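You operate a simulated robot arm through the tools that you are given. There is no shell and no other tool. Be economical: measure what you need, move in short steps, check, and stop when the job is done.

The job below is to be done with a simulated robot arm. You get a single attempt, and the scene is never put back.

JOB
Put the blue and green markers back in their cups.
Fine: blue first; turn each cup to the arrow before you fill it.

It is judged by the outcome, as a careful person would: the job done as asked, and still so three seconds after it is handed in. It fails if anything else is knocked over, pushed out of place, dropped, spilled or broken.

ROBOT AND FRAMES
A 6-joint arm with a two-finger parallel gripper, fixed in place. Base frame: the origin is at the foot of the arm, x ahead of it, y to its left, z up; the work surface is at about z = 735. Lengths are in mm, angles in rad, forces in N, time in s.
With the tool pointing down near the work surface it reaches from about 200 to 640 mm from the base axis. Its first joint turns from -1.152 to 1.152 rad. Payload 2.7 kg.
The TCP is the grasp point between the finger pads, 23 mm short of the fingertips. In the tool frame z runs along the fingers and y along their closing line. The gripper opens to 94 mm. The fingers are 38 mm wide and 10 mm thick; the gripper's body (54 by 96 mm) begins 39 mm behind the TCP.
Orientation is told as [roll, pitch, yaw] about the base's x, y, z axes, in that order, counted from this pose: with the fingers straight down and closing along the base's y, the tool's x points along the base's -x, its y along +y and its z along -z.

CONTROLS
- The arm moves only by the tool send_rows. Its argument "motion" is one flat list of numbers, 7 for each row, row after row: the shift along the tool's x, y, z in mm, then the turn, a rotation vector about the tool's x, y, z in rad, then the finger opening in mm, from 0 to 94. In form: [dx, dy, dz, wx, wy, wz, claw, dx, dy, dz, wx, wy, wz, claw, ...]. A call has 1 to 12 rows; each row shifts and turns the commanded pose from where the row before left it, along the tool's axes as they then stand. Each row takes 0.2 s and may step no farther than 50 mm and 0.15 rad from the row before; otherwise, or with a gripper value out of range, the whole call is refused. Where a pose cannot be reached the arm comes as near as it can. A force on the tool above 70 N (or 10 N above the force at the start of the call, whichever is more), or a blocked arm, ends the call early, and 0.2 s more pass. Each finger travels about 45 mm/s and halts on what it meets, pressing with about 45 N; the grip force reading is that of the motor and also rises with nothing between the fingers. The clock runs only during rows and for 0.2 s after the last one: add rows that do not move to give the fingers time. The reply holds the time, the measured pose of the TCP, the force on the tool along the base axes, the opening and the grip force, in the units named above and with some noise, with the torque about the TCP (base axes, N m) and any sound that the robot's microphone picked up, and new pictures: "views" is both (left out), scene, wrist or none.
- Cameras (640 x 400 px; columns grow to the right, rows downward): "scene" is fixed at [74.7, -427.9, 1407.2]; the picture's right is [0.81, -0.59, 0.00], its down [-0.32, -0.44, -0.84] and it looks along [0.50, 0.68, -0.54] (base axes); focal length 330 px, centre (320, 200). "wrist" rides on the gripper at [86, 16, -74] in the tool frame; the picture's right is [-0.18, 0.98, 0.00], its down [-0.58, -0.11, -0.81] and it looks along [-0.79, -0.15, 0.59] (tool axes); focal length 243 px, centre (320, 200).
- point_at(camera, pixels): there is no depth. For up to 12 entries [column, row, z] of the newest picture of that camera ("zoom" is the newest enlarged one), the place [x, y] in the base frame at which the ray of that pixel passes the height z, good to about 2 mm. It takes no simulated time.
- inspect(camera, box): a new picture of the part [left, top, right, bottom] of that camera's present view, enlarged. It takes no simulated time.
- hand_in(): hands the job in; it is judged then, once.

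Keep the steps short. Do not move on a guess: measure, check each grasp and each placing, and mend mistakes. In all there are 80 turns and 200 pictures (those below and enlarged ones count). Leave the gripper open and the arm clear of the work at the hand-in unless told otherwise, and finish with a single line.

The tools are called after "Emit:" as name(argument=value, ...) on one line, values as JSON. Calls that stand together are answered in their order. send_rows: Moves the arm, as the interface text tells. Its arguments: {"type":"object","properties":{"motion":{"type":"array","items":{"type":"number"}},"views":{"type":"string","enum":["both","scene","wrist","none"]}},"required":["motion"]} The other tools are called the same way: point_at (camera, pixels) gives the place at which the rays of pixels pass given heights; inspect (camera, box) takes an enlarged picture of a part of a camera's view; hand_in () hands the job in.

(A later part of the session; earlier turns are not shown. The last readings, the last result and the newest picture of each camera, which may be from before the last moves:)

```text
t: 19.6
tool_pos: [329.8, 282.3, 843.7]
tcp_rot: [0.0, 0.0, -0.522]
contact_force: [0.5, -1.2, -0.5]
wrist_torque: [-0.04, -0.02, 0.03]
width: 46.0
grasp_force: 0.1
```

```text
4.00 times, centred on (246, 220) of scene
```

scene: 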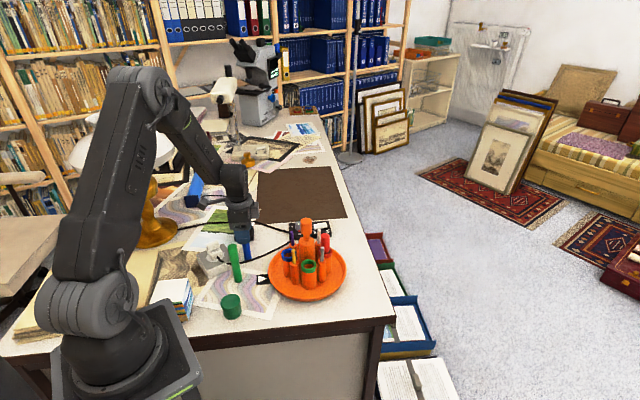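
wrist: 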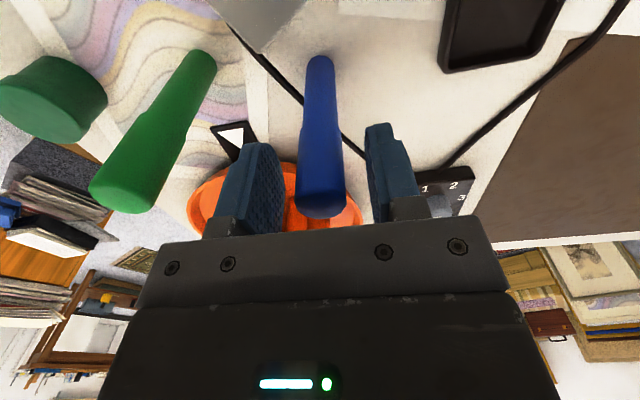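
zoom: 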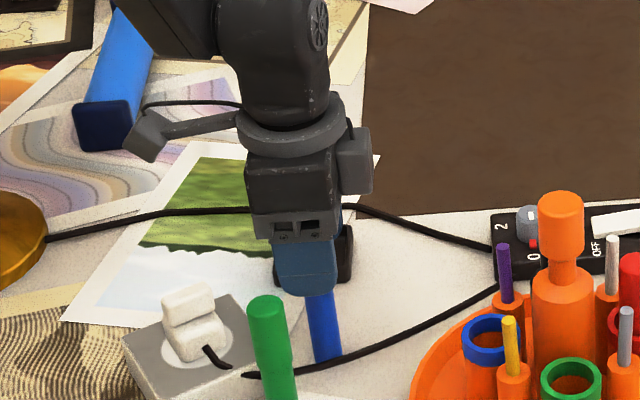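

The marker stands upright. I'll move 4 mm outward and 3 mm up, and tilt −0.36 rad about tool y.

Emit:
send_rows(motion=[4, 0, -3, 0, 0, 0, 46, 0, 0, 0, 0, -0.12, 0, 46, 0, 0, 0, 0, -0.12, 0, 46, 0, 0, 0, 0, -0.12, 0, 46])

Emit:
inspect(camera="scene", box=[190, 170, 302, 270])

```text
t: 20.6
tool_pos: [325.7, 284.3, 847.6]
tcp_rot: [0.0, -0.362, -0.521]
contact_force: [-0.1, 0.7, -0.1]
wrist_torque: [-0.02, -0.01, 0.0]
width: 46.0
grasp_force: 0.0
```

scene: 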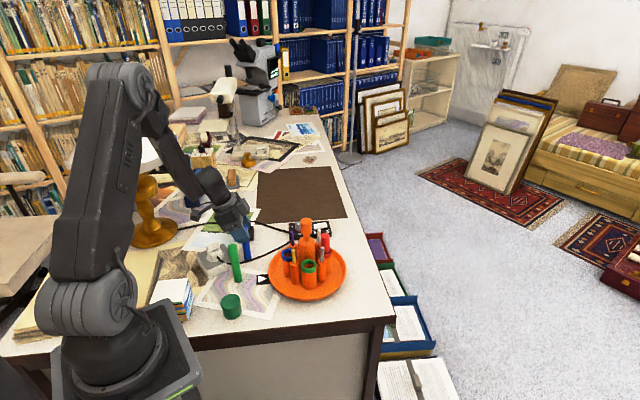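
wrist: 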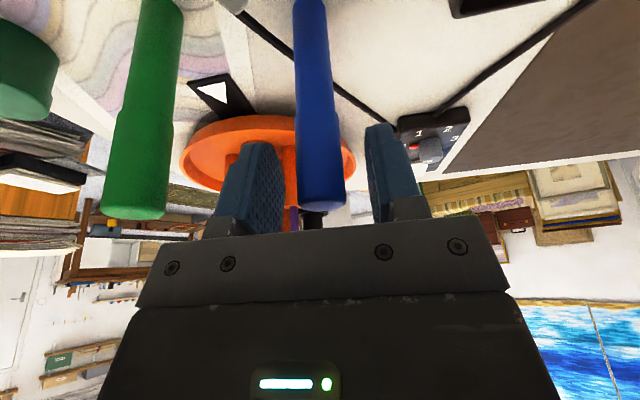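

```text
4.00 times, centred on (246, 220) of scene
```

zoom: 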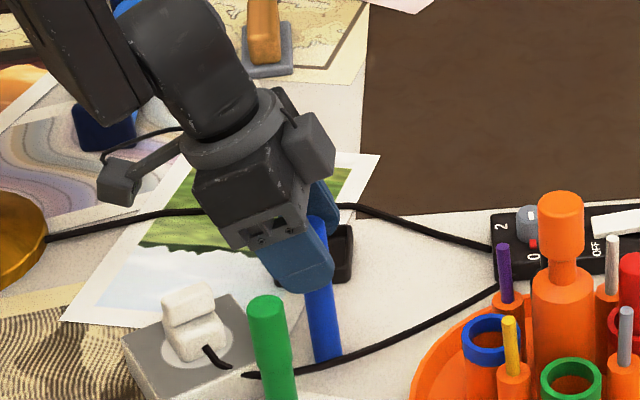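

The tilt worked and the marker hasn't moved. I'll close on it, then lift straight up (down vector in the tool frame is 0.352x + 0.936z).

Emit:
send_rows(motion=[0, 0, 0, 0, 0, 0, 34, 0, 0, 0, 0, 0, 0, 24, 0, 0, 0, 0, 0, 0, 14, 0, 0, 0, 0, 0, 0, 14, 0, 0, 0, 0, 0, 0, 14, -3.5, 0, -9.4, 0, 0, 0, 14, -10.6, 0, -28.1, 0, 0, 0, 14])

Emit:
inspect(camera="scene", box=[190, 170, 302, 270])

```text
t: 22.2
tool_pos: [327.8, 285.5, 886.4]
tcp_rot: [0.001, -0.359, -0.522]
contact_force: [0.0, -0.1, 0.2]
wrist_torque: [-0.01, 0.05, 0.03]
width: 21.9
grasp_force: 45.1
```

scene: 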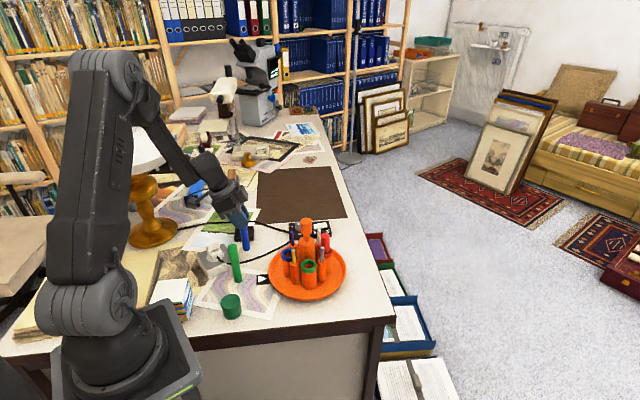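
wrist: 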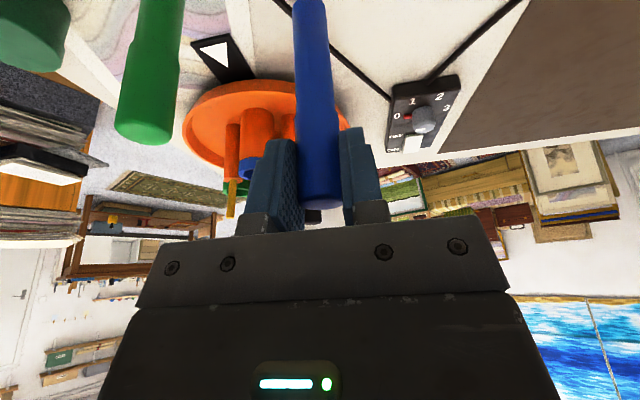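

```text
4.00 times, centred on (246, 220) of scene
```

zoom: 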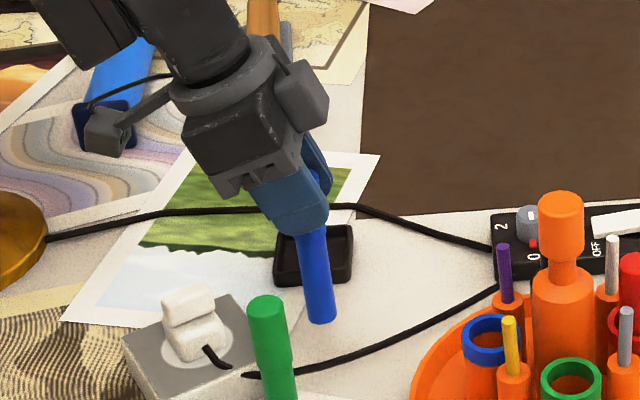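

The grip is good and the marker hangs vertical. I'll lift to about z 994, then travel high to the spot above the blue cup.

Emit:
send_rows(motion=[-12.7, 0, -33.7, 0, 0, 0, 14, -12.7, 0, -33.7, 0, 0, 0, 14, -12.7, 0, -33.7, 0, 0, 0, 14, -28.7, -21.3, 10.8, 0, 0, 0, 14, -28.7, -21.3, 10.8, 0, 0, 0, 14, -28.7, -21.3, 10.8, 0, 0, 0, 14, -28.7, -21.3, 10.8, 0, 0, 0, 14, 0, 0, 0, 0, 0, 0, 14])

Emit:
inspect(camera="scene", box=[240, 150, 352, 290])

Emit:
inspect(camera="wrist", box=[220, 0, 420, 220])

```text
t: 24.0
tool_pos: [391.3, 148.6, 994.4]
tcp_rot: [0.0, -0.361, -0.522]
contact_force: [-0.5, -0.7, 0.0]
wrist_torque: [-0.01, -0.02, -0.05]
width: 21.7
grasp_force: 44.9
```

scene: 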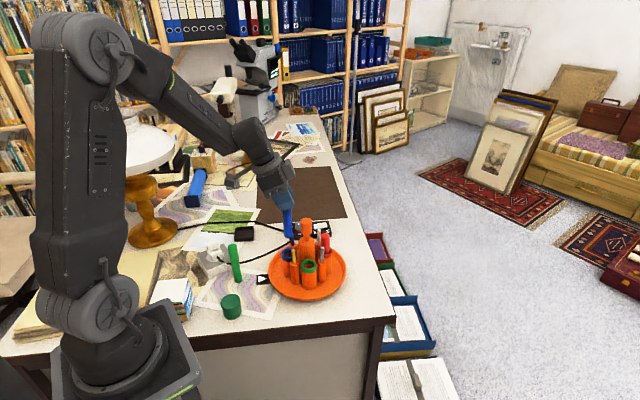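
wrist: 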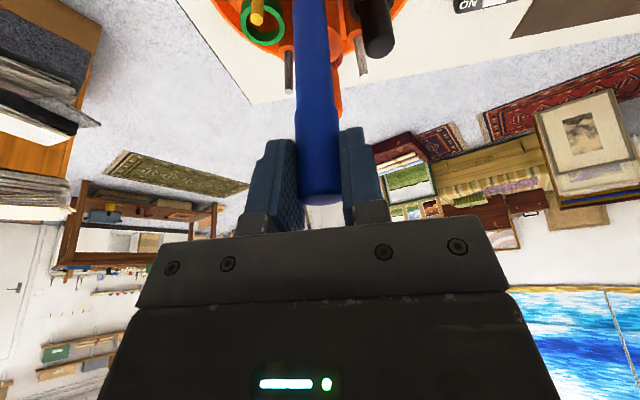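

```text
2.86 times, centred on (296, 220) of scene
```

zoom: 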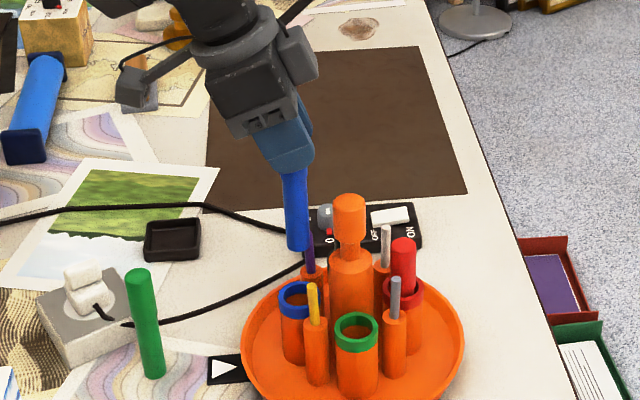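

```text
1.82 times, centred on (320, 110) of wrist
```

zoom: 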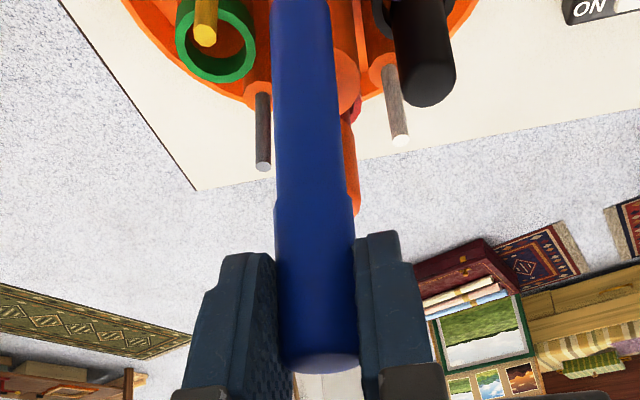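

I'll measure the marker's lower end against the blue rim in a tighter view.

Emit:
inspect(camera="scene", box=[266, 208, 314, 268])

```text
6.67 times, centred on (290, 238) of scene
```

zoom: 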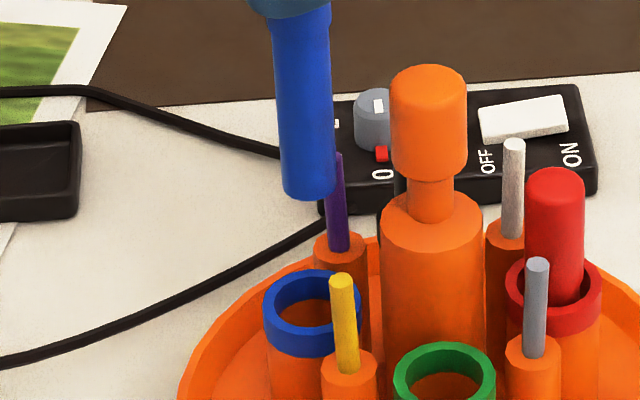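

Emit:
point_at(camera="zoom", pixels=[[310, 183, 882], [310, 183, 878], [312, 297, 823], [312, 297, 819], [445, 371, 823], [554, 286, 823]])

```text
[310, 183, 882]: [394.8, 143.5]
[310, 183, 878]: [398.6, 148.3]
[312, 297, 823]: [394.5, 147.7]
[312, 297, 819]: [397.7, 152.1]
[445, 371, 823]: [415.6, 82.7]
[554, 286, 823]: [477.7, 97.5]
```

The marker looks about 2–2.5 mm too far inward relative to the rim. I'll move outward 2.4 mm and lower until its end is about 10 mm above the rim, then recheck.

Emit:
send_rows(motion=[2.25, 0, -0.85, 0, 0, 0, 14, 8.3, 0, 22, 0, 0, 0, 14, 8.3, 0, 22, 0, 0, 0, 14, 0, 0, 0, 0, 0, 0, 14])

Emit:
inspect(camera="scene", box=[266, 218, 314, 268])

Emit:
inspect(camera="wrist", box=[220, 0, 420, 125])

```text
t: 25.0
tool_pos: [388.2, 150.4, 947.4]
tcp_rot: [0.001, -0.362, -0.522]
contact_force: [-0.8, -0.2, -0.3]
wrist_torque: [-0.03, 0.03, 0.0]
width: 21.5
grasp_force: 45.2
```

scene: 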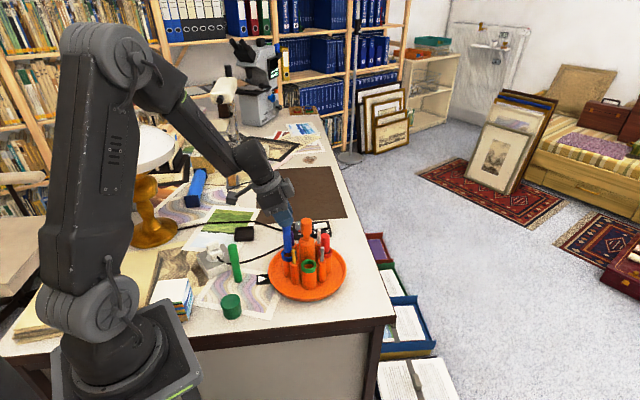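
wrist: 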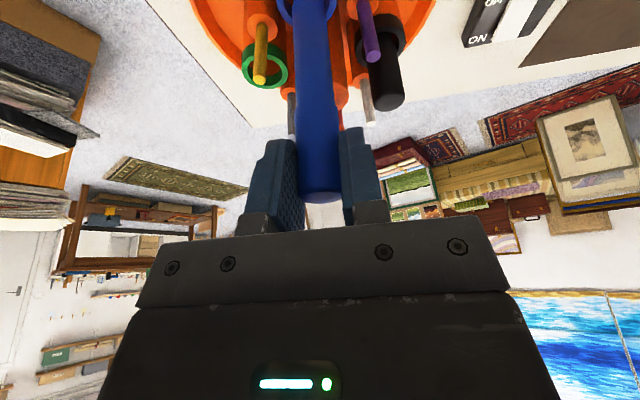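

```text
8.00 times, centred on (290, 243) of scene
```

zoom: 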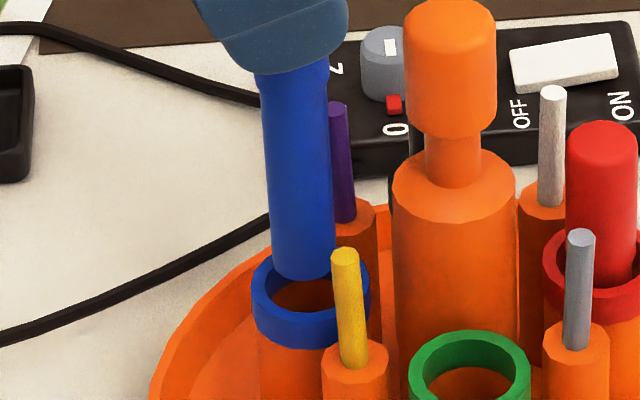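

```text
3.20 times, centred on (320, 62) of wrist
```

zoom: 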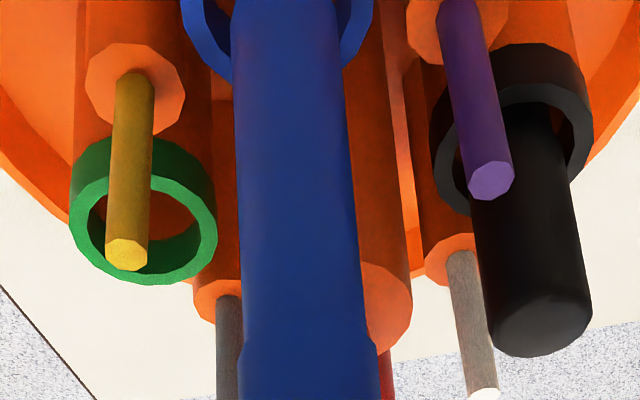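

From the scene view, the marker is about 2.3 mm too far outward (end centre column 302 against rim 311.5). From the wrist view it is about 1.7 mm too far along +y. I'll correct both and recheck.

Emit:
send_rows(motion=[-2.1, -1.6, 0.8, 0, 0, 0, 14, 1.4, 0, 3.7, 0, 0, 0, 14, 0, 0, 0, 0, 0, 0, 14])

Emit:
inspect(camera="scene", box=[266, 218, 314, 268])

Emit:
inspect(camera="wrist", box=[220, 0, 420, 125])

```text
t: 25.8
tool_pos: [389.4, 147.9, 944.0]
tcp_rot: [-0.001, -0.358, -0.523]
contact_force: [0.7, -0.3, -0.4]
wrist_torque: [-0.02, 0.03, 0.0]
width: 21.7
grasp_force: 45.2
```

scene: 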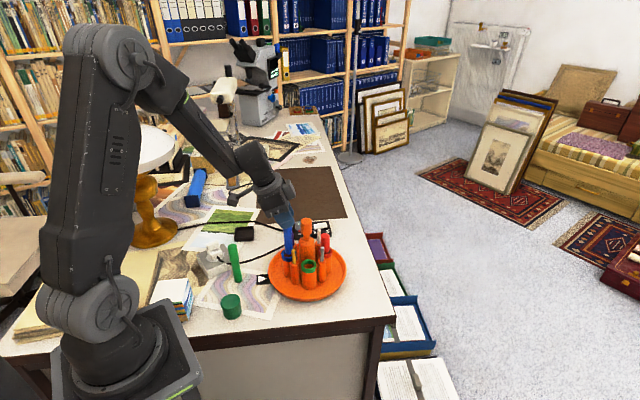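
wrist: 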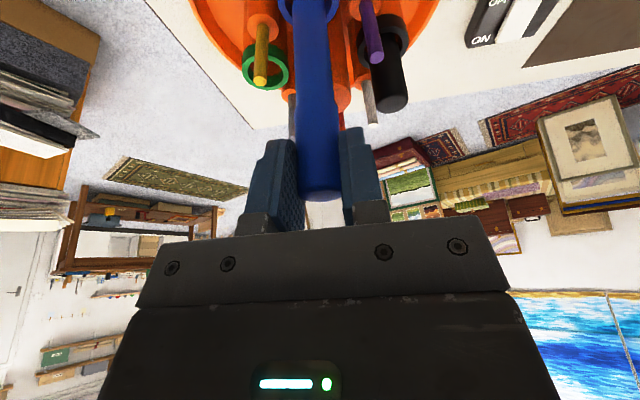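

```text
8.00 times, centred on (290, 243) of scene
```

zoom: 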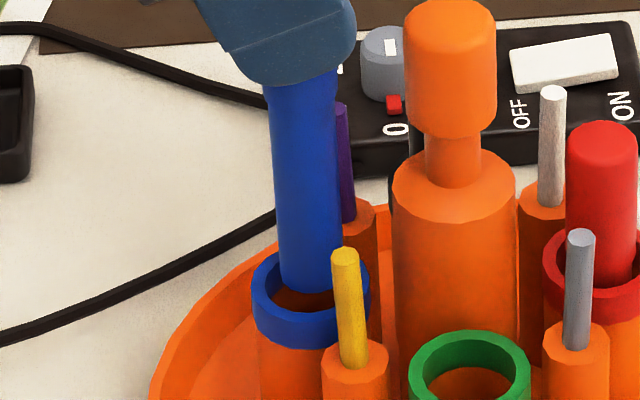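

```text
3.20 times, centred on (320, 62) of wrist
```

zoom: 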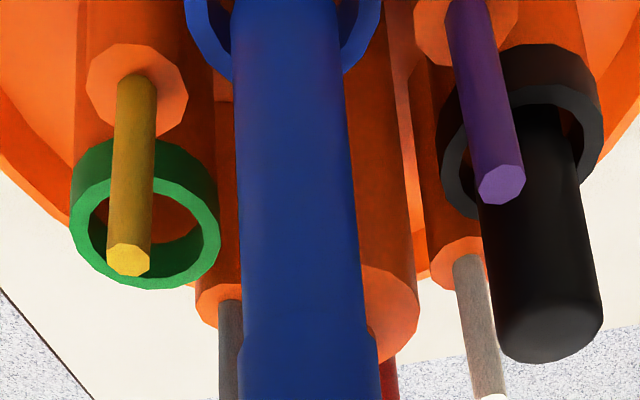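

Scene alignment is now good (311 against 311.5). About 1 mm of +y remains in the wrist view, so I'll shift −0.8 and lower in small steps, watching the force.

Emit:
send_rows(motion=[0, -0.8, 0, 0, 0, 0, 14, 1.8, 0, 4.7, 0, 0, 0, 14, 1.8, 0, 4.7, 0, 0, 0, 14, 1.8, 0, 4.7, 0, 0, 0, 14, 1.8, 0, 4.7, 0, 0, 0, 14], views="scene")

Emit:
inspect(camera="scene", box=[266, 218, 314, 268])

```text
t: 27.0
tool_pos: [388.0, 146.2, 922.5]
tcp_rot: [-0.001, -0.359, -0.522]
contact_force: [-1.0, 0.0, -1.4]
wrist_torque: [-0.04, 0.01, -0.01]
width: 22.0
grasp_force: 44.7
```

scene: 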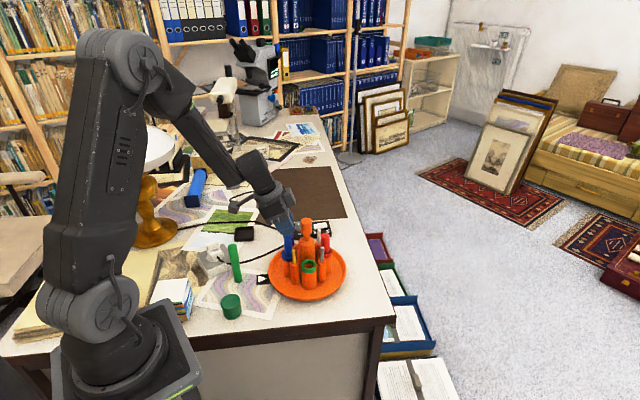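

```text
8.00 times, centred on (290, 243) of scene
```

zoom: 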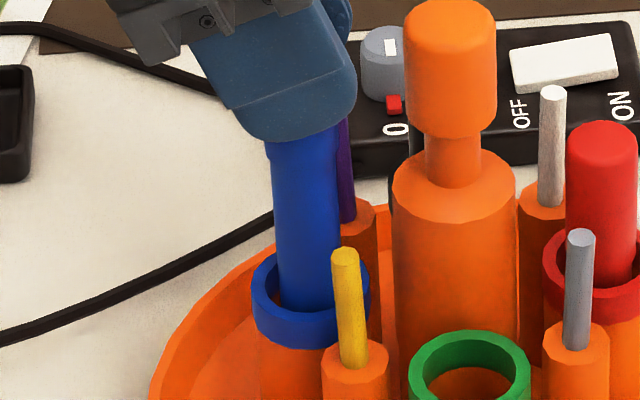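

The marker is inside the rim with no contact force. I'll continue down 40 mm in small steps.

Emit:
send_rows(motion=[2.35, 0, 7.5, 0, 0, 0, 14, 2.8, 0, 7.5, 0, 0, 0, 14, 2.8, 0, 7.5, 0, 0, 0, 14, 2.8, 0, 7.5, 0, 0, 0, 14, 2.8, 0, 7.5, 0, 0, 0, 14])

Emit:
inspect(camera="scene", box=[256, 198, 320, 278])

```text
t: 28.2
tool_pos: [387.5, 145.3, 883.5]
tcp_rot: [0.001, -0.36, -0.523]
contact_force: [0.4, -0.1, 0.0]
wrist_torque: [0.0, -0.02, -0.02]
width: 21.5
grasp_force: 45.3
```

scene: 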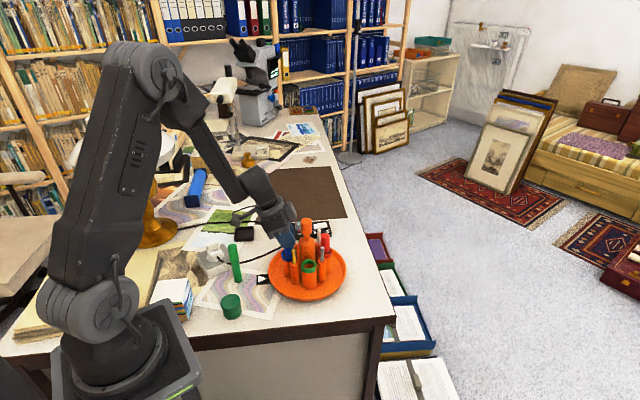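
wrist: 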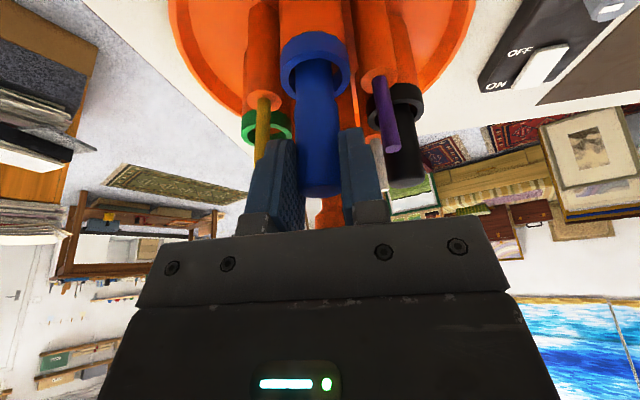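

```text
5.00 times, centred on (288, 238) of scene
```

zoom: 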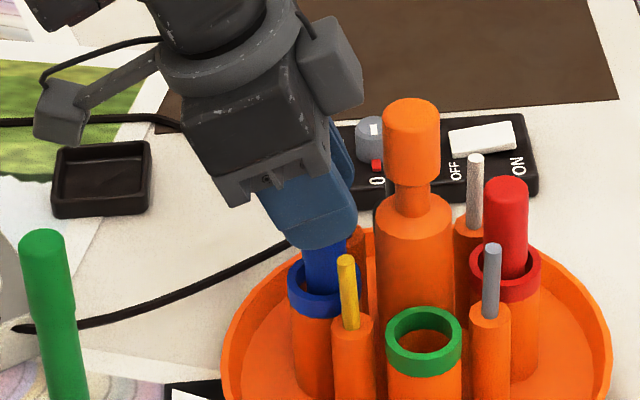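

The marker is centred in the cup and the block is clear of the knob. Lowering 16 mm more.

Emit:
send_rows(motion=[1.4, 0, 3.75, 0, 0, 0, 14, 1.4, 0, 3.75, 0, 0, 0, 14, 1.4, 0, 3.75, 0, 0, 0, 14, 1.4, 0, 3.75, 0, 0, 0, 14], views="none")

Emit:
inspect(camera="scene", box=[256, 198, 320, 278])

```text
t: 29.2
tool_pos: [389.7, 147.8, 869.9]
tcp_rot: [0.003, -0.363, -0.522]
contact_force: [-5.5, 0.3, 20.3]
wrist_torque: [-0.1, 0.62, -0.07]
width: 21.3
grasp_force: 45.0
```

```text
5.00 times, centred on (288, 238) of scene
```

zoom: 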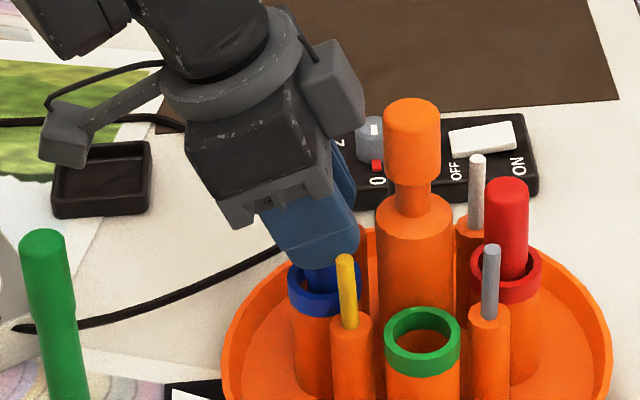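

A 20 N upward force at z 870, with marker top at about 880 to match the seated ones: it is on the cup floor. I'll ease up 2 mm to relax, then open modestly (36 mm) so the fingers stay clear of the neighbouring pens.

Emit:
send_rows(motion=[-0.7, 0, -1.9, 0, 0, 0, 14, 0, 0, 0, 0, 0, 0, 28, 0, 0, 0, 0, 0, 0, 36, 0, 0, 0, 0, 0, 0, 36])

Emit:
inspect(camera="scene", box=[256, 198, 320, 278])

Emit:
inspect(camera="wrist", box=[220, 0, 420, 240])

```text
t: 30.2
tool_pos: [388.9, 147.7, 870.4]
tcp_rot: [0.001, -0.359, -0.523]
contact_force: [-0.1, -0.4, -0.7]
wrist_torque: [0.02, -0.01, 0.0]
width: 36.1
grasp_force: 0.1
```

scene: 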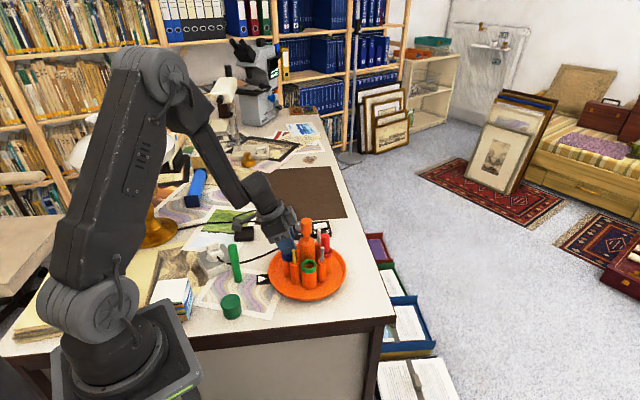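
wrist: 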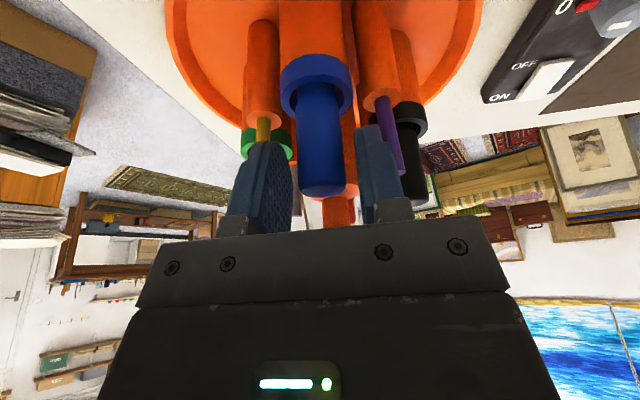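

```text
5.00 times, centred on (288, 238) of scene
```

zoom: 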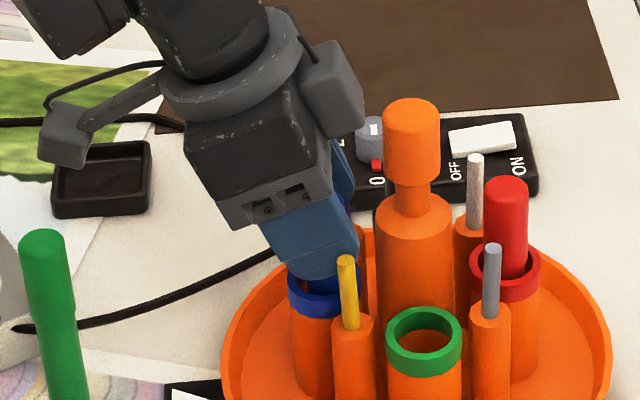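

```text
1.67 times, centred on (320, 120) of wrist
```

zoom: 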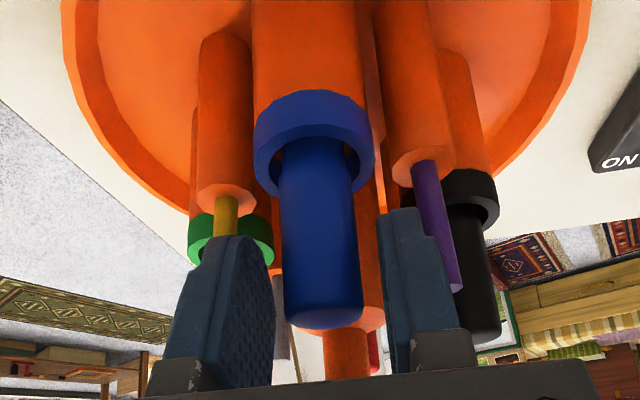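

The blue marker is seated in its cup and free. I'll back off along the fingers (up and outward), then check.

Emit:
send_rows(motion=[0, 0, -10, 0, 0, 0, 36, 0, 0, -20, 0, 0, 0, 36, 0, 0, -30, 0, 0, 0, 36, 0, 0, -30, 0, 0, 0, 36, 0, 0, -30, 0, 0, 0, 36], views="scene")

Emit:
inspect(camera="scene", box=[250, 208, 346, 298])

```text
t: 31.4
tool_pos: [351.6, 168.2, 981.6]
tcp_rot: [0.0, -0.359, -0.522]
contact_force: [-0.4, -0.9, 0.7]
wrist_torque: [0.0, 0.0, 0.01]
width: 35.7
grasp_force: 0.1
```

scene: 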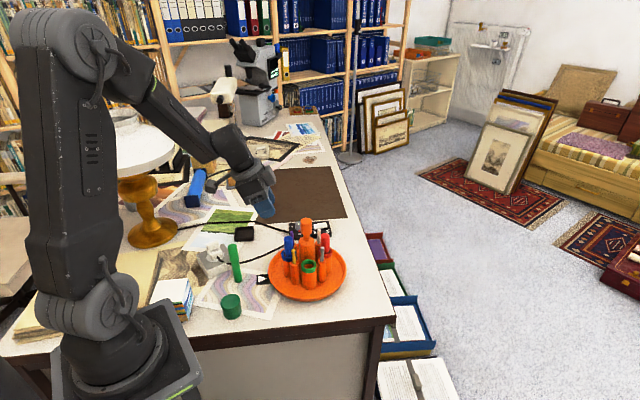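

```text
4.44 times, centred on (298, 253) of scene
```

zoom: 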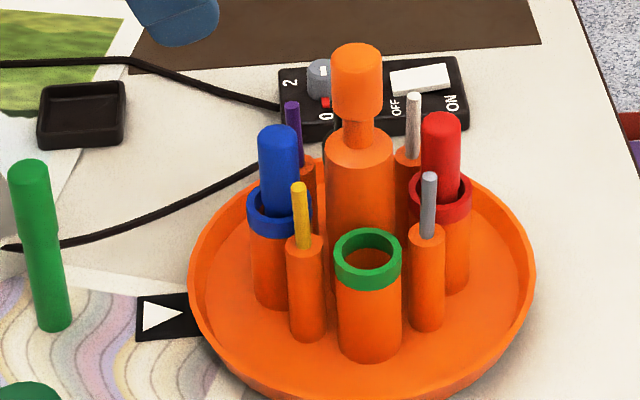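

Blue is in its cup, the carousel still lines up, and nothing else moved. Now I'll return to vertical, turn to yaw +0.26 and go above the knob.

Emit:
send_rows(motion=[0, 0, 0, 0, 0.12, 0, 50, 0, 0, 0, 0, 0.12, 0, 50, 0, 0, 0, 0, 0.12, 0, 50, 0, 0, 0, 0, 0, -0.131, 50, 0, 0, 0, 0, 0, -0.131, 50, 0, 0, 0, 0, 0, -0.131, 50, 0, 0, 0, 0, 0, -0.131, 50, 0, 0, 0, 0, 0, -0.131, 50, 0, 0, 0, 0, 0, -0.131, 50, -22.3, -22.1, 0, 0, 0, 0, 50, -22.3, -22.1, 0, 0, 0, 0, 50, -22.2, -22.1, 0, 0, 0, 0, 50])

```text
t: 34.0
tool_pos: [436.1, 121.8, 983.0]
tcp_rot: [0.0, 0.002, 0.266]
contact_force: [-0.3, 0.4, 0.3]
wrist_torque: [-0.01, 0.04, 0.0]
width: 49.9
grasp_force: 0.0
```

scene: 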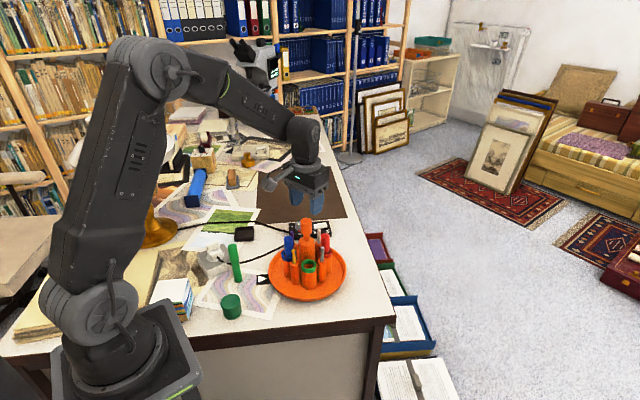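
wrist: 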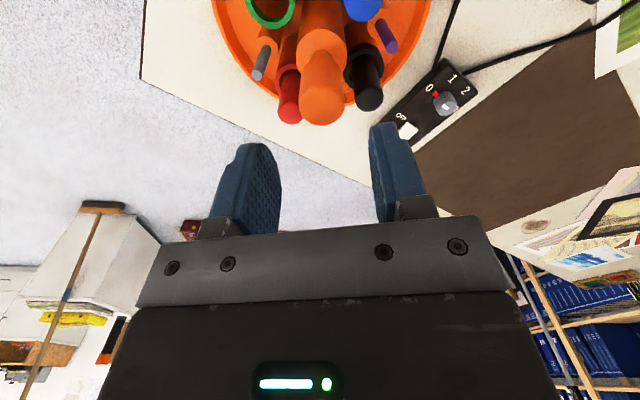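

The knob is centred at (321,100). I'll nudge 1.8 mm in −x, lower to z 931, and check before gripping.

Emit:
send_rows(motion=[1.7, 0.4, 26, 0, 0, 0, 50, 0, 0, 26, 0, 0, 0, 50, 0, 0, 0, 0, 0, 0, 50])

Emit:
inspect(camera="scene", box=[260, 170, 356, 300])

```text
t: 34.8
tool_pos: [432.5, 122.8, 928.5]
tcp_rot: [0.001, 0.0, 0.265]
contact_force: [0.2, 0.0, 0.3]
wrist_torque: [-0.02, -0.02, 0.03]
width: 50.2
grasp_force: 0.1
```

scene: 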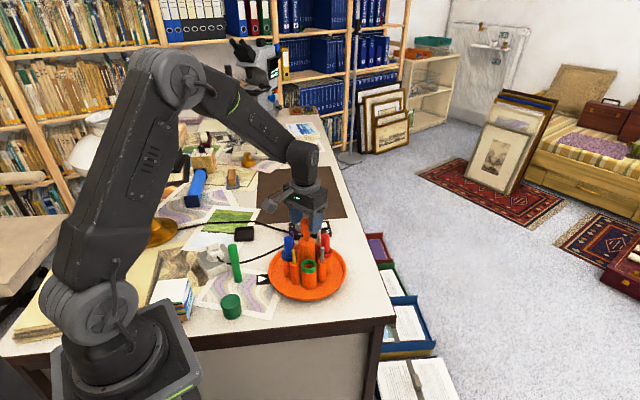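
wrist: 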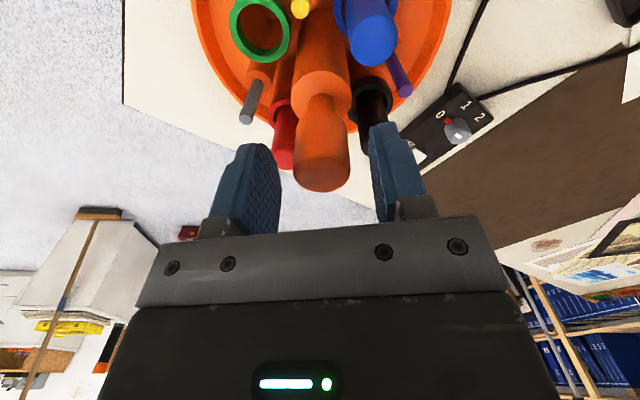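

```text
3.08 times, centred on (308, 235) of scene
```

zoom: 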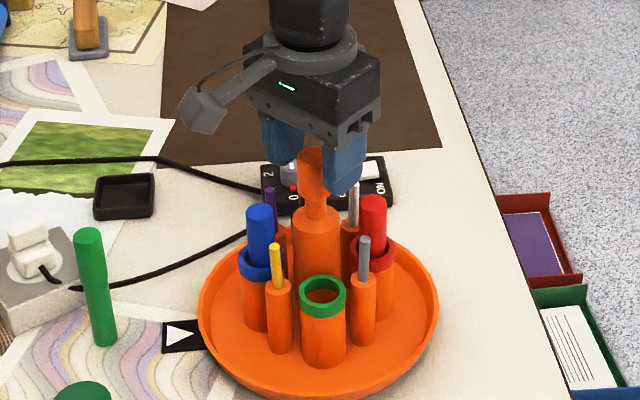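

The picture is the same as the first time. I'll shift y by −0.8, lower 20 mm and close.

Emit:
send_rows(motion=[0, -0.8, 10, 0, 0, 0, 50, 0, 0, 10, 0, 0, 0, 50, 0, 0, 0, 0, 0, 0, 38, 0, 0, 0, 0, 0, 0, 28, 0, 0, 0, 0, 0, 0, 20, 0, 0, 0, 0, 0, 0, 20], views="none")

```text
t: 36.2
tool_pos: [432.4, 122.3, 908.8]
tcp_rot: [0.001, 0.002, 0.265]
contact_force: [-6.4, 21.0, -2.1]
wrist_torque: [-0.11, -0.32, 0.07]
width: 28.6
grasp_force: 45.6
```

Side force is +21 N along +y, so I'll ease +0.8 mm and begin the clockwise quarter turn.

Emit:
send_rows(motion=[0, 0.9, 0, 0, 0, 0, 20, 0, 0, 0, 0, 0, 0.08, 20, 0, 0, 0, 0, 0, 0.11, 20, 0, 0, 0, 0, 0, 0.11, 20, 0, 0, 0, 0, 0, 0.11, 20], views="none")

```text
t: 37.4
tool_pos: [431.9, 122.8, 910.1]
tcp_rot: [0.0, 0.002, -0.144]
contact_force: [-11.7, 28.3, -12.7]
wrist_torque: [-0.25, -1.14, 0.08]
width: 29.0
grasp_force: 44.8
```

The side force is now about 30 N. I'll ease in its direction before continuing.

Emit:
send_rows(motion=[0.7, 1.4, 0.6, 0, 0, 0, 20, 0, 0, 0, 0, 0, 0, 20], views="none")

```text
t: 38.0
tool_pos: [430.4, 123.2, 908.9]
tcp_rot: [0.0, 0.002, -0.147]
contact_force: [-16.7, 18.4, -2.9]
wrist_torque: [0.28, -0.58, 0.02]
width: 28.6
grasp_force: 45.0
```

Emit:
send_rows(motion=[-1.2, 1.0, 0, 0, 0, 0, 20, 0, 0, 0, 0, 0, 0, 20], views="none")

```text
t: 38.6
tool_pos: [431.5, 123.4, 909.4]
tcp_rot: [0.0, 0.002, -0.146]
contact_force: [-28.2, 11.3, 4.7]
wrist_torque: [0.47, -0.84, 0.03]
width: 28.3
grasp_force: 45.2
```

Moving +x raised the −x force, so the spring direction is clear. I'll ease −x by about 2.4 mm and +y by 0.8.

Emit:
send_rows(motion=[2.3, 1.1, 0, 0, 0, 0, 20, 0, 0, 0, 0, 0, 0, 20], views="none")

```text
t: 39.2
tool_pos: [431.8, 123.1, 910.0]
tcp_rot: [-0.002, 0.001, -0.147]
contact_force: [-9.6, -7.7, 3.6]
wrist_torque: [1.04, 1.13, -0.06]
width: 28.8
grasp_force: 44.5
```

That's small enough. I'll continue turning.

Emit:
send_rows(motion=[0.6, -0.4, 0, 0, 0, 0.12, 20, 0, 0, 0, 0, 0, 0.12, 20, 0, 0, 0, 0, 0, 0.12, 20, 0, 0, 0, 0, 0, 0.12, 20], views="scene")

Emit:
inspect(camera="scene", box=[250, 200, 354, 300])

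```text
t: 40.2
tool_pos: [431.5, 124.0, 909.5]
tcp_rot: [0.001, -0.002, -0.628]
contact_force: [11.6, -13.1, -11.9]
wrist_torque: [-1.1, -0.01, 0.01]
width: 28.7
grasp_force: 45.0
```

scene: 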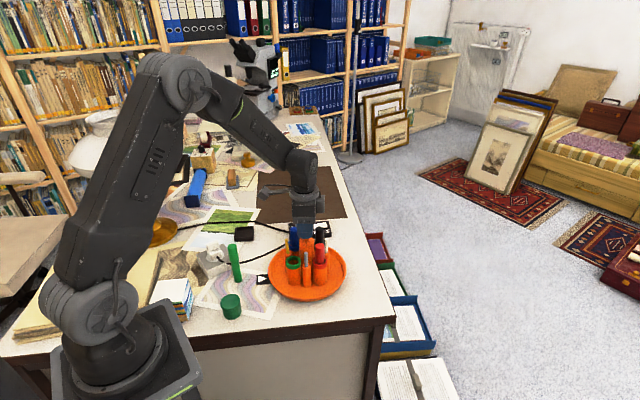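

```text
4.00 times, centred on (302, 250) of scene
```

zoom: 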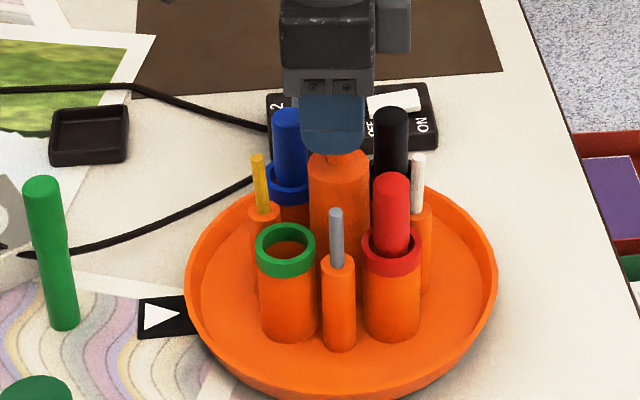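

Turning well. I'll ease −1 in tool x and continue.

Emit:
send_rows(motion=[-1, -0.2, 0, 0, 0, 0.113, 20, 0, 0, 0, 0, 0, 0.113, 20, -0.5, 0, 0, 0, 0, 0.113, 20, 0, 0, 0, 0, 0, 0.113, 20], views="none")

```text
t: 41.2
tool_pos: [432.9, 124.3, 909.1]
tcp_rot: [0.002, 0.0, -1.079]
contact_force: [19.2, 0.6, -14.6]
wrist_torque: [-1.23, 0.11, 0.04]
width: 28.5
grasp_force: 45.1
```

Emit:
send_rows(motion=[-0.6, 1.2, 0.6, 0, 0, 0, 20, 0, 0, 0, 0, 0, 0.114, 20, 0, 0.3, 0, 0, 0, 0.114, 20, 0, 0, 0, 0, 0, 0, 20], views="scene")

Emit:
inspect(camera="scene", box=[250, 230, 346, 290])

```text
t: 42.2
tool_pos: [432.7, 125.3, 909.8]
tcp_rot: [0.001, 0.0, -1.304]
contact_force: [-1.9, 5.0, 9.9]
wrist_torque: [0.06, 0.44, 0.73]
width: 28.6
grasp_force: 45.4
```

scene: 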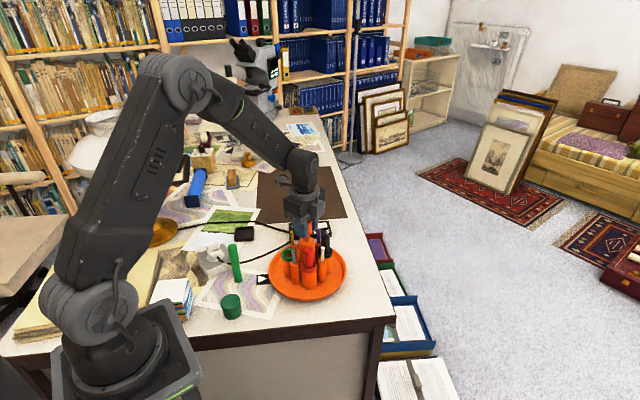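

```text
6.67 times, centred on (298, 260) of scene
```

zoom: 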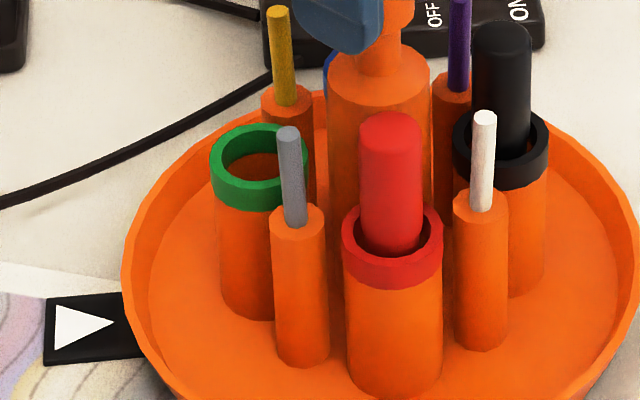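

Green now sits exactly where blue was (rim at columns 210–308), so it's at the arrow. I'll open, rise and check again.

Emit:
send_rows(motion=[0, 0, 0, 0, 0, 0, 40, 0, 0, 0, 0, 0, 0, 50, 0, 0, 0, 0, 0, 0, 50, 0, 0, -25, 0, 0, 0, 50, 0, 0, -30, 0, 0, 0, 50, 0, 0, -30, 0, 0, 0, 50], views="scene")

Emit:
inspect(camera="scene", box=[250, 230, 346, 290])

Emit:
inspect(camera="scene", box=[190, 230, 286, 330])

```text
t: 43.6
tool_pos: [432.9, 124.9, 994.0]
tcp_rot: [0.0, 0.0, -1.306]
contact_force: [0.7, -0.2, -0.3]
wrist_torque: [0.02, -0.02, 0.0]
width: 50.0
grasp_force: 0.0
```

scene: 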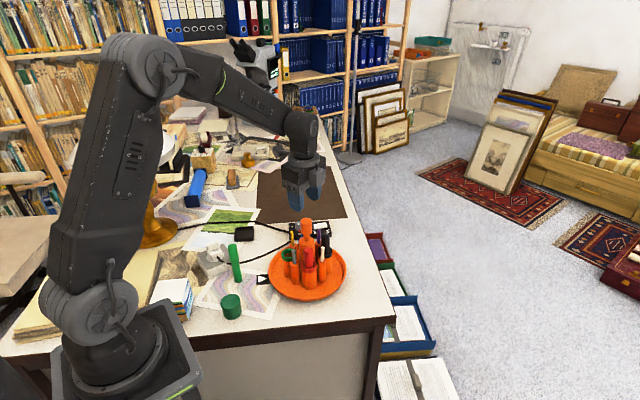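

```text
6.67 times, centred on (298, 260) of scene
```

zoom: 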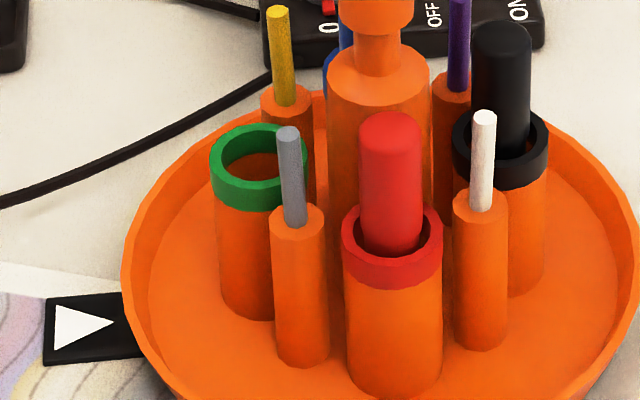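

```text
4.00 times, centred on (238, 280) of scene
```

zoom: 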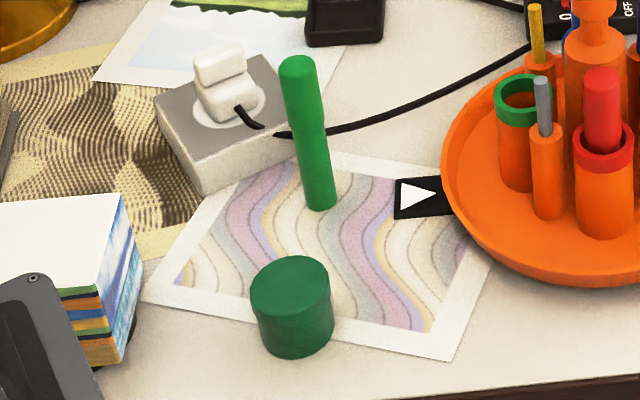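

The carousel stayed aligned after release. The green marker stands near (274,222) with its top at about z 856. I'll turn to yaw −0.52 and move high over it.

Emit:
send_rows(motion=[0, 0, 0, 0, 0, -0.1305, 50, 0, 0, 0, 0, 0, -0.1305, 50, 0, 0, 0, 0, 0, -0.1305, 50, 0, 0, 0, 0, 0, -0.1305, 50, 0, 0, 0, 0, 0, -0.1305, 50, 0, 0, 0, 0, 0, -0.1305, 50, 37.3, 1.1, 0, 0, 0, 0, 50, 37.3, 1.1, 0, 0, 0, 0, 50, 37.3, 1.1, 0, 0, 0, 0, 50, 37.3, 1.1, 0, 0, 0, 0, 50, 37.3, 1.1, 0, 0, 0, 0, 50, 0, 0, 0, 0, 0, 0, 50])

Emit:
inspect(camera="wrist", box=[220, 0, 420, 130])

```text
t: 46.2
tool_pos: [273.6, 223.2, 994.6]
tcp_rot: [0.001, 0.0, -0.523]
contact_force: [-1.0, 0.3, -0.3]
wrist_torque: [-0.03, 0.01, 0.01]
width: 50.1
grasp_force: 0.0
```

scene: 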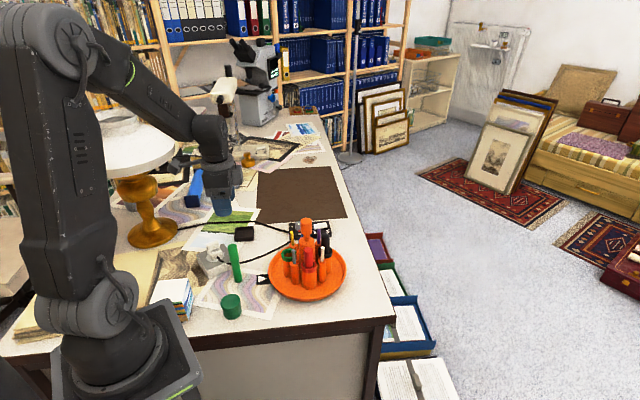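
wrist: 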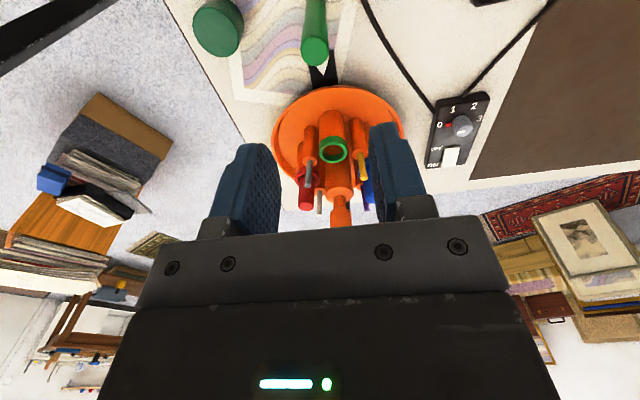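

```text
3.08 times, centred on (320, 65) of wrist
```

zoom: 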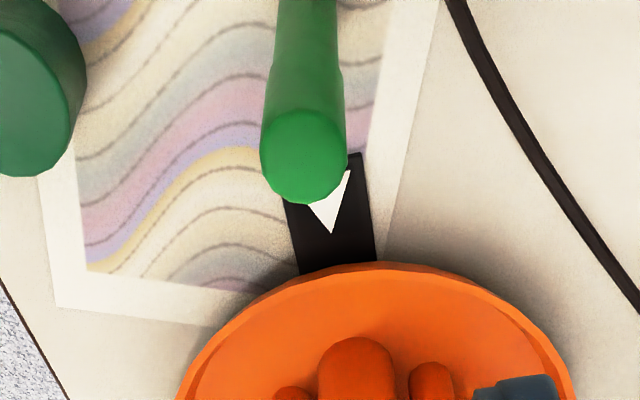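

Emit:
point_at(camera="zoom", pixels=[[302, 156, 850], [302, 156, 857], [302, 156, 862]])

Emit:
point_at(camera="scene", pixels=[[232.7, 246.2, 850], [232.7, 246.2, 857], [232.7, 246.2, 862]])

```text
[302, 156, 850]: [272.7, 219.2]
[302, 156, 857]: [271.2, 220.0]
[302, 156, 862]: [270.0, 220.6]
```

```text
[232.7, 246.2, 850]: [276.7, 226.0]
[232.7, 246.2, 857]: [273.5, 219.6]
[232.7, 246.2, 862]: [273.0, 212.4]
```

The green marker is at about (272,220,857). I'll offset outward 4 mm, tilt −0.36 as before, and descend to z 890.

Emit:
send_rows(motion=[3.8, -3.6, 0, 0, 0, 0, 50, 0, 0, 0, 0, -0.12, 0, 50, 0, 0, 0, 0, -0.12, 0, 50, 0, 0, 0, 0, -0.12, 0, 50, 12.3, 0, 32.8, 0, 0, 0, 50, 12.3, 0, 32.8, 0, 0, 0, 50, 12.0, 0, 32, 0, 0, 0, 50, 0, 0, 0, 0, 0, 0, 50])

Emit:
inspect(camera="scene", box=[180, 170, 292, 290])

Emit:
inspect(camera="wrist", box=[220, 60, 420, 240])

```text
t: 48.0
tool_pos: [269.7, 221.3, 886.1]
tcp_rot: [0.0, -0.361, -0.522]
contact_force: [-0.4, 0.2, 0.5]
wrist_torque: [0.02, 0.0, 0.0]
width: 49.9
grasp_force: 0.0
```

scene: 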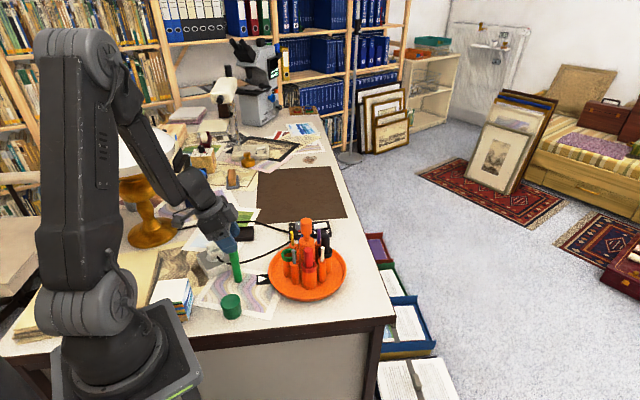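
wrist: 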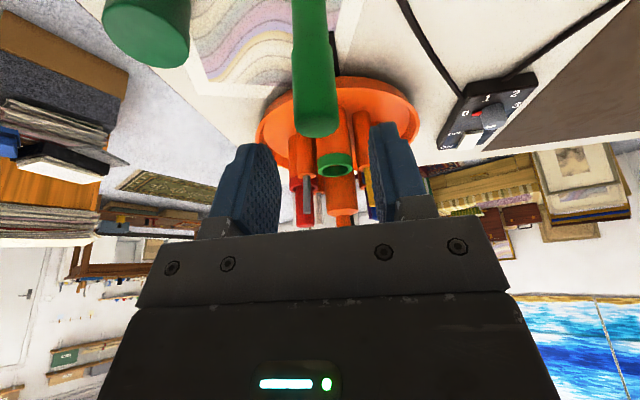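

```text
3.33 times, centred on (236, 230) of scene
```

zoom: 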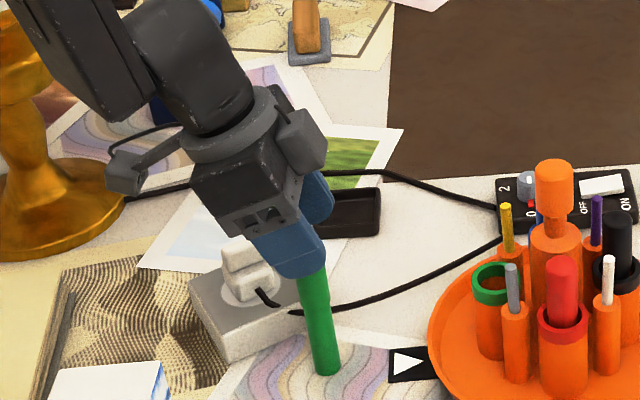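

```text
2.22 times, centred on (320, 150) of wrist
```

zoom: 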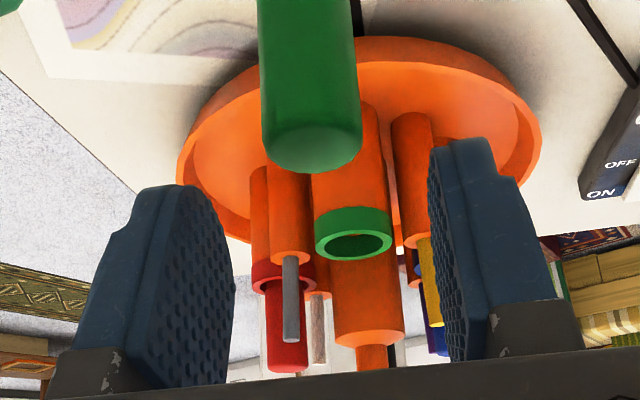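

Emit:
point_at(camera="zoom", pixels=[[312, 148, 857], [312, 130, 857], [309, 20, 800]])

```text
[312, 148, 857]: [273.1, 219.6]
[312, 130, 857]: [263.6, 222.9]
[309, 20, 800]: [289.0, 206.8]
```

The marker is centred along the closing line. I'll descend to z 847, close, and check.

Emit:
send_rows(motion=[6.8, 0, 18.2, 0, 0, 0, 50, 6.8, 0, 18.2, 0, 0, 0, 50, 0, 0, 0, 0, 0, 0, 40, 0, 0, 0, 0, 0, 0, 30, 0, 0, 0, 0, 0, 0, 22, 0, 0, 0, 0, 0, 0, 14, 0, 0, 0, 0, 0, 0, 14])

Emit:
inspect(camera="scene", box=[180, 170, 292, 290])

```text
t: 49.6
tool_pos: [271.0, 221.8, 849.0]
tcp_rot: [-0.001, -0.362, -0.52]
contact_force: [0.0, 0.0, 1.1]
wrist_torque: [0.04, -0.03, -0.01]
width: 21.6
grasp_force: 44.4
```

scene: 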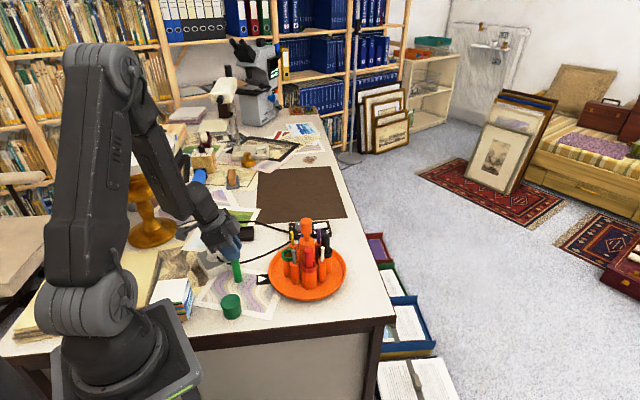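
wrist: 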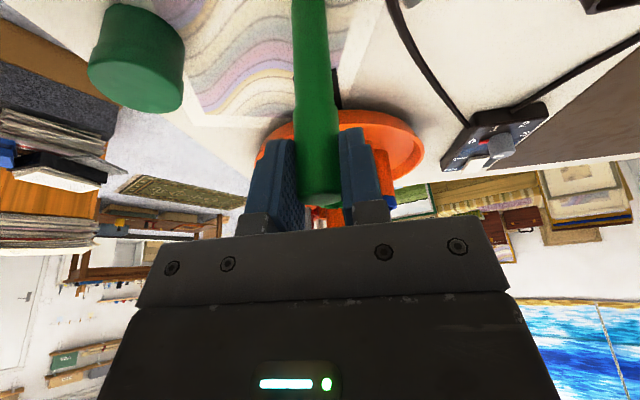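

```text
3.33 times, centred on (236, 230) of scene
```

zoom: 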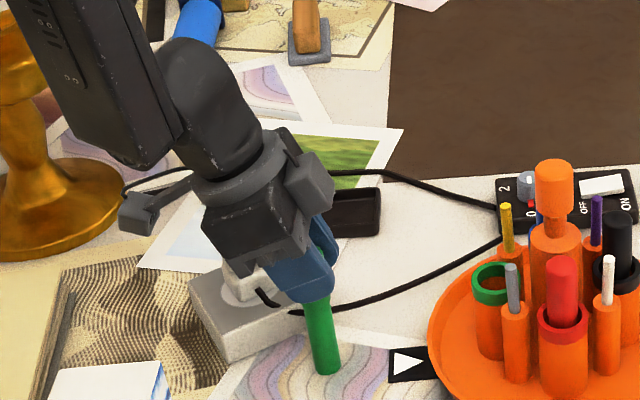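

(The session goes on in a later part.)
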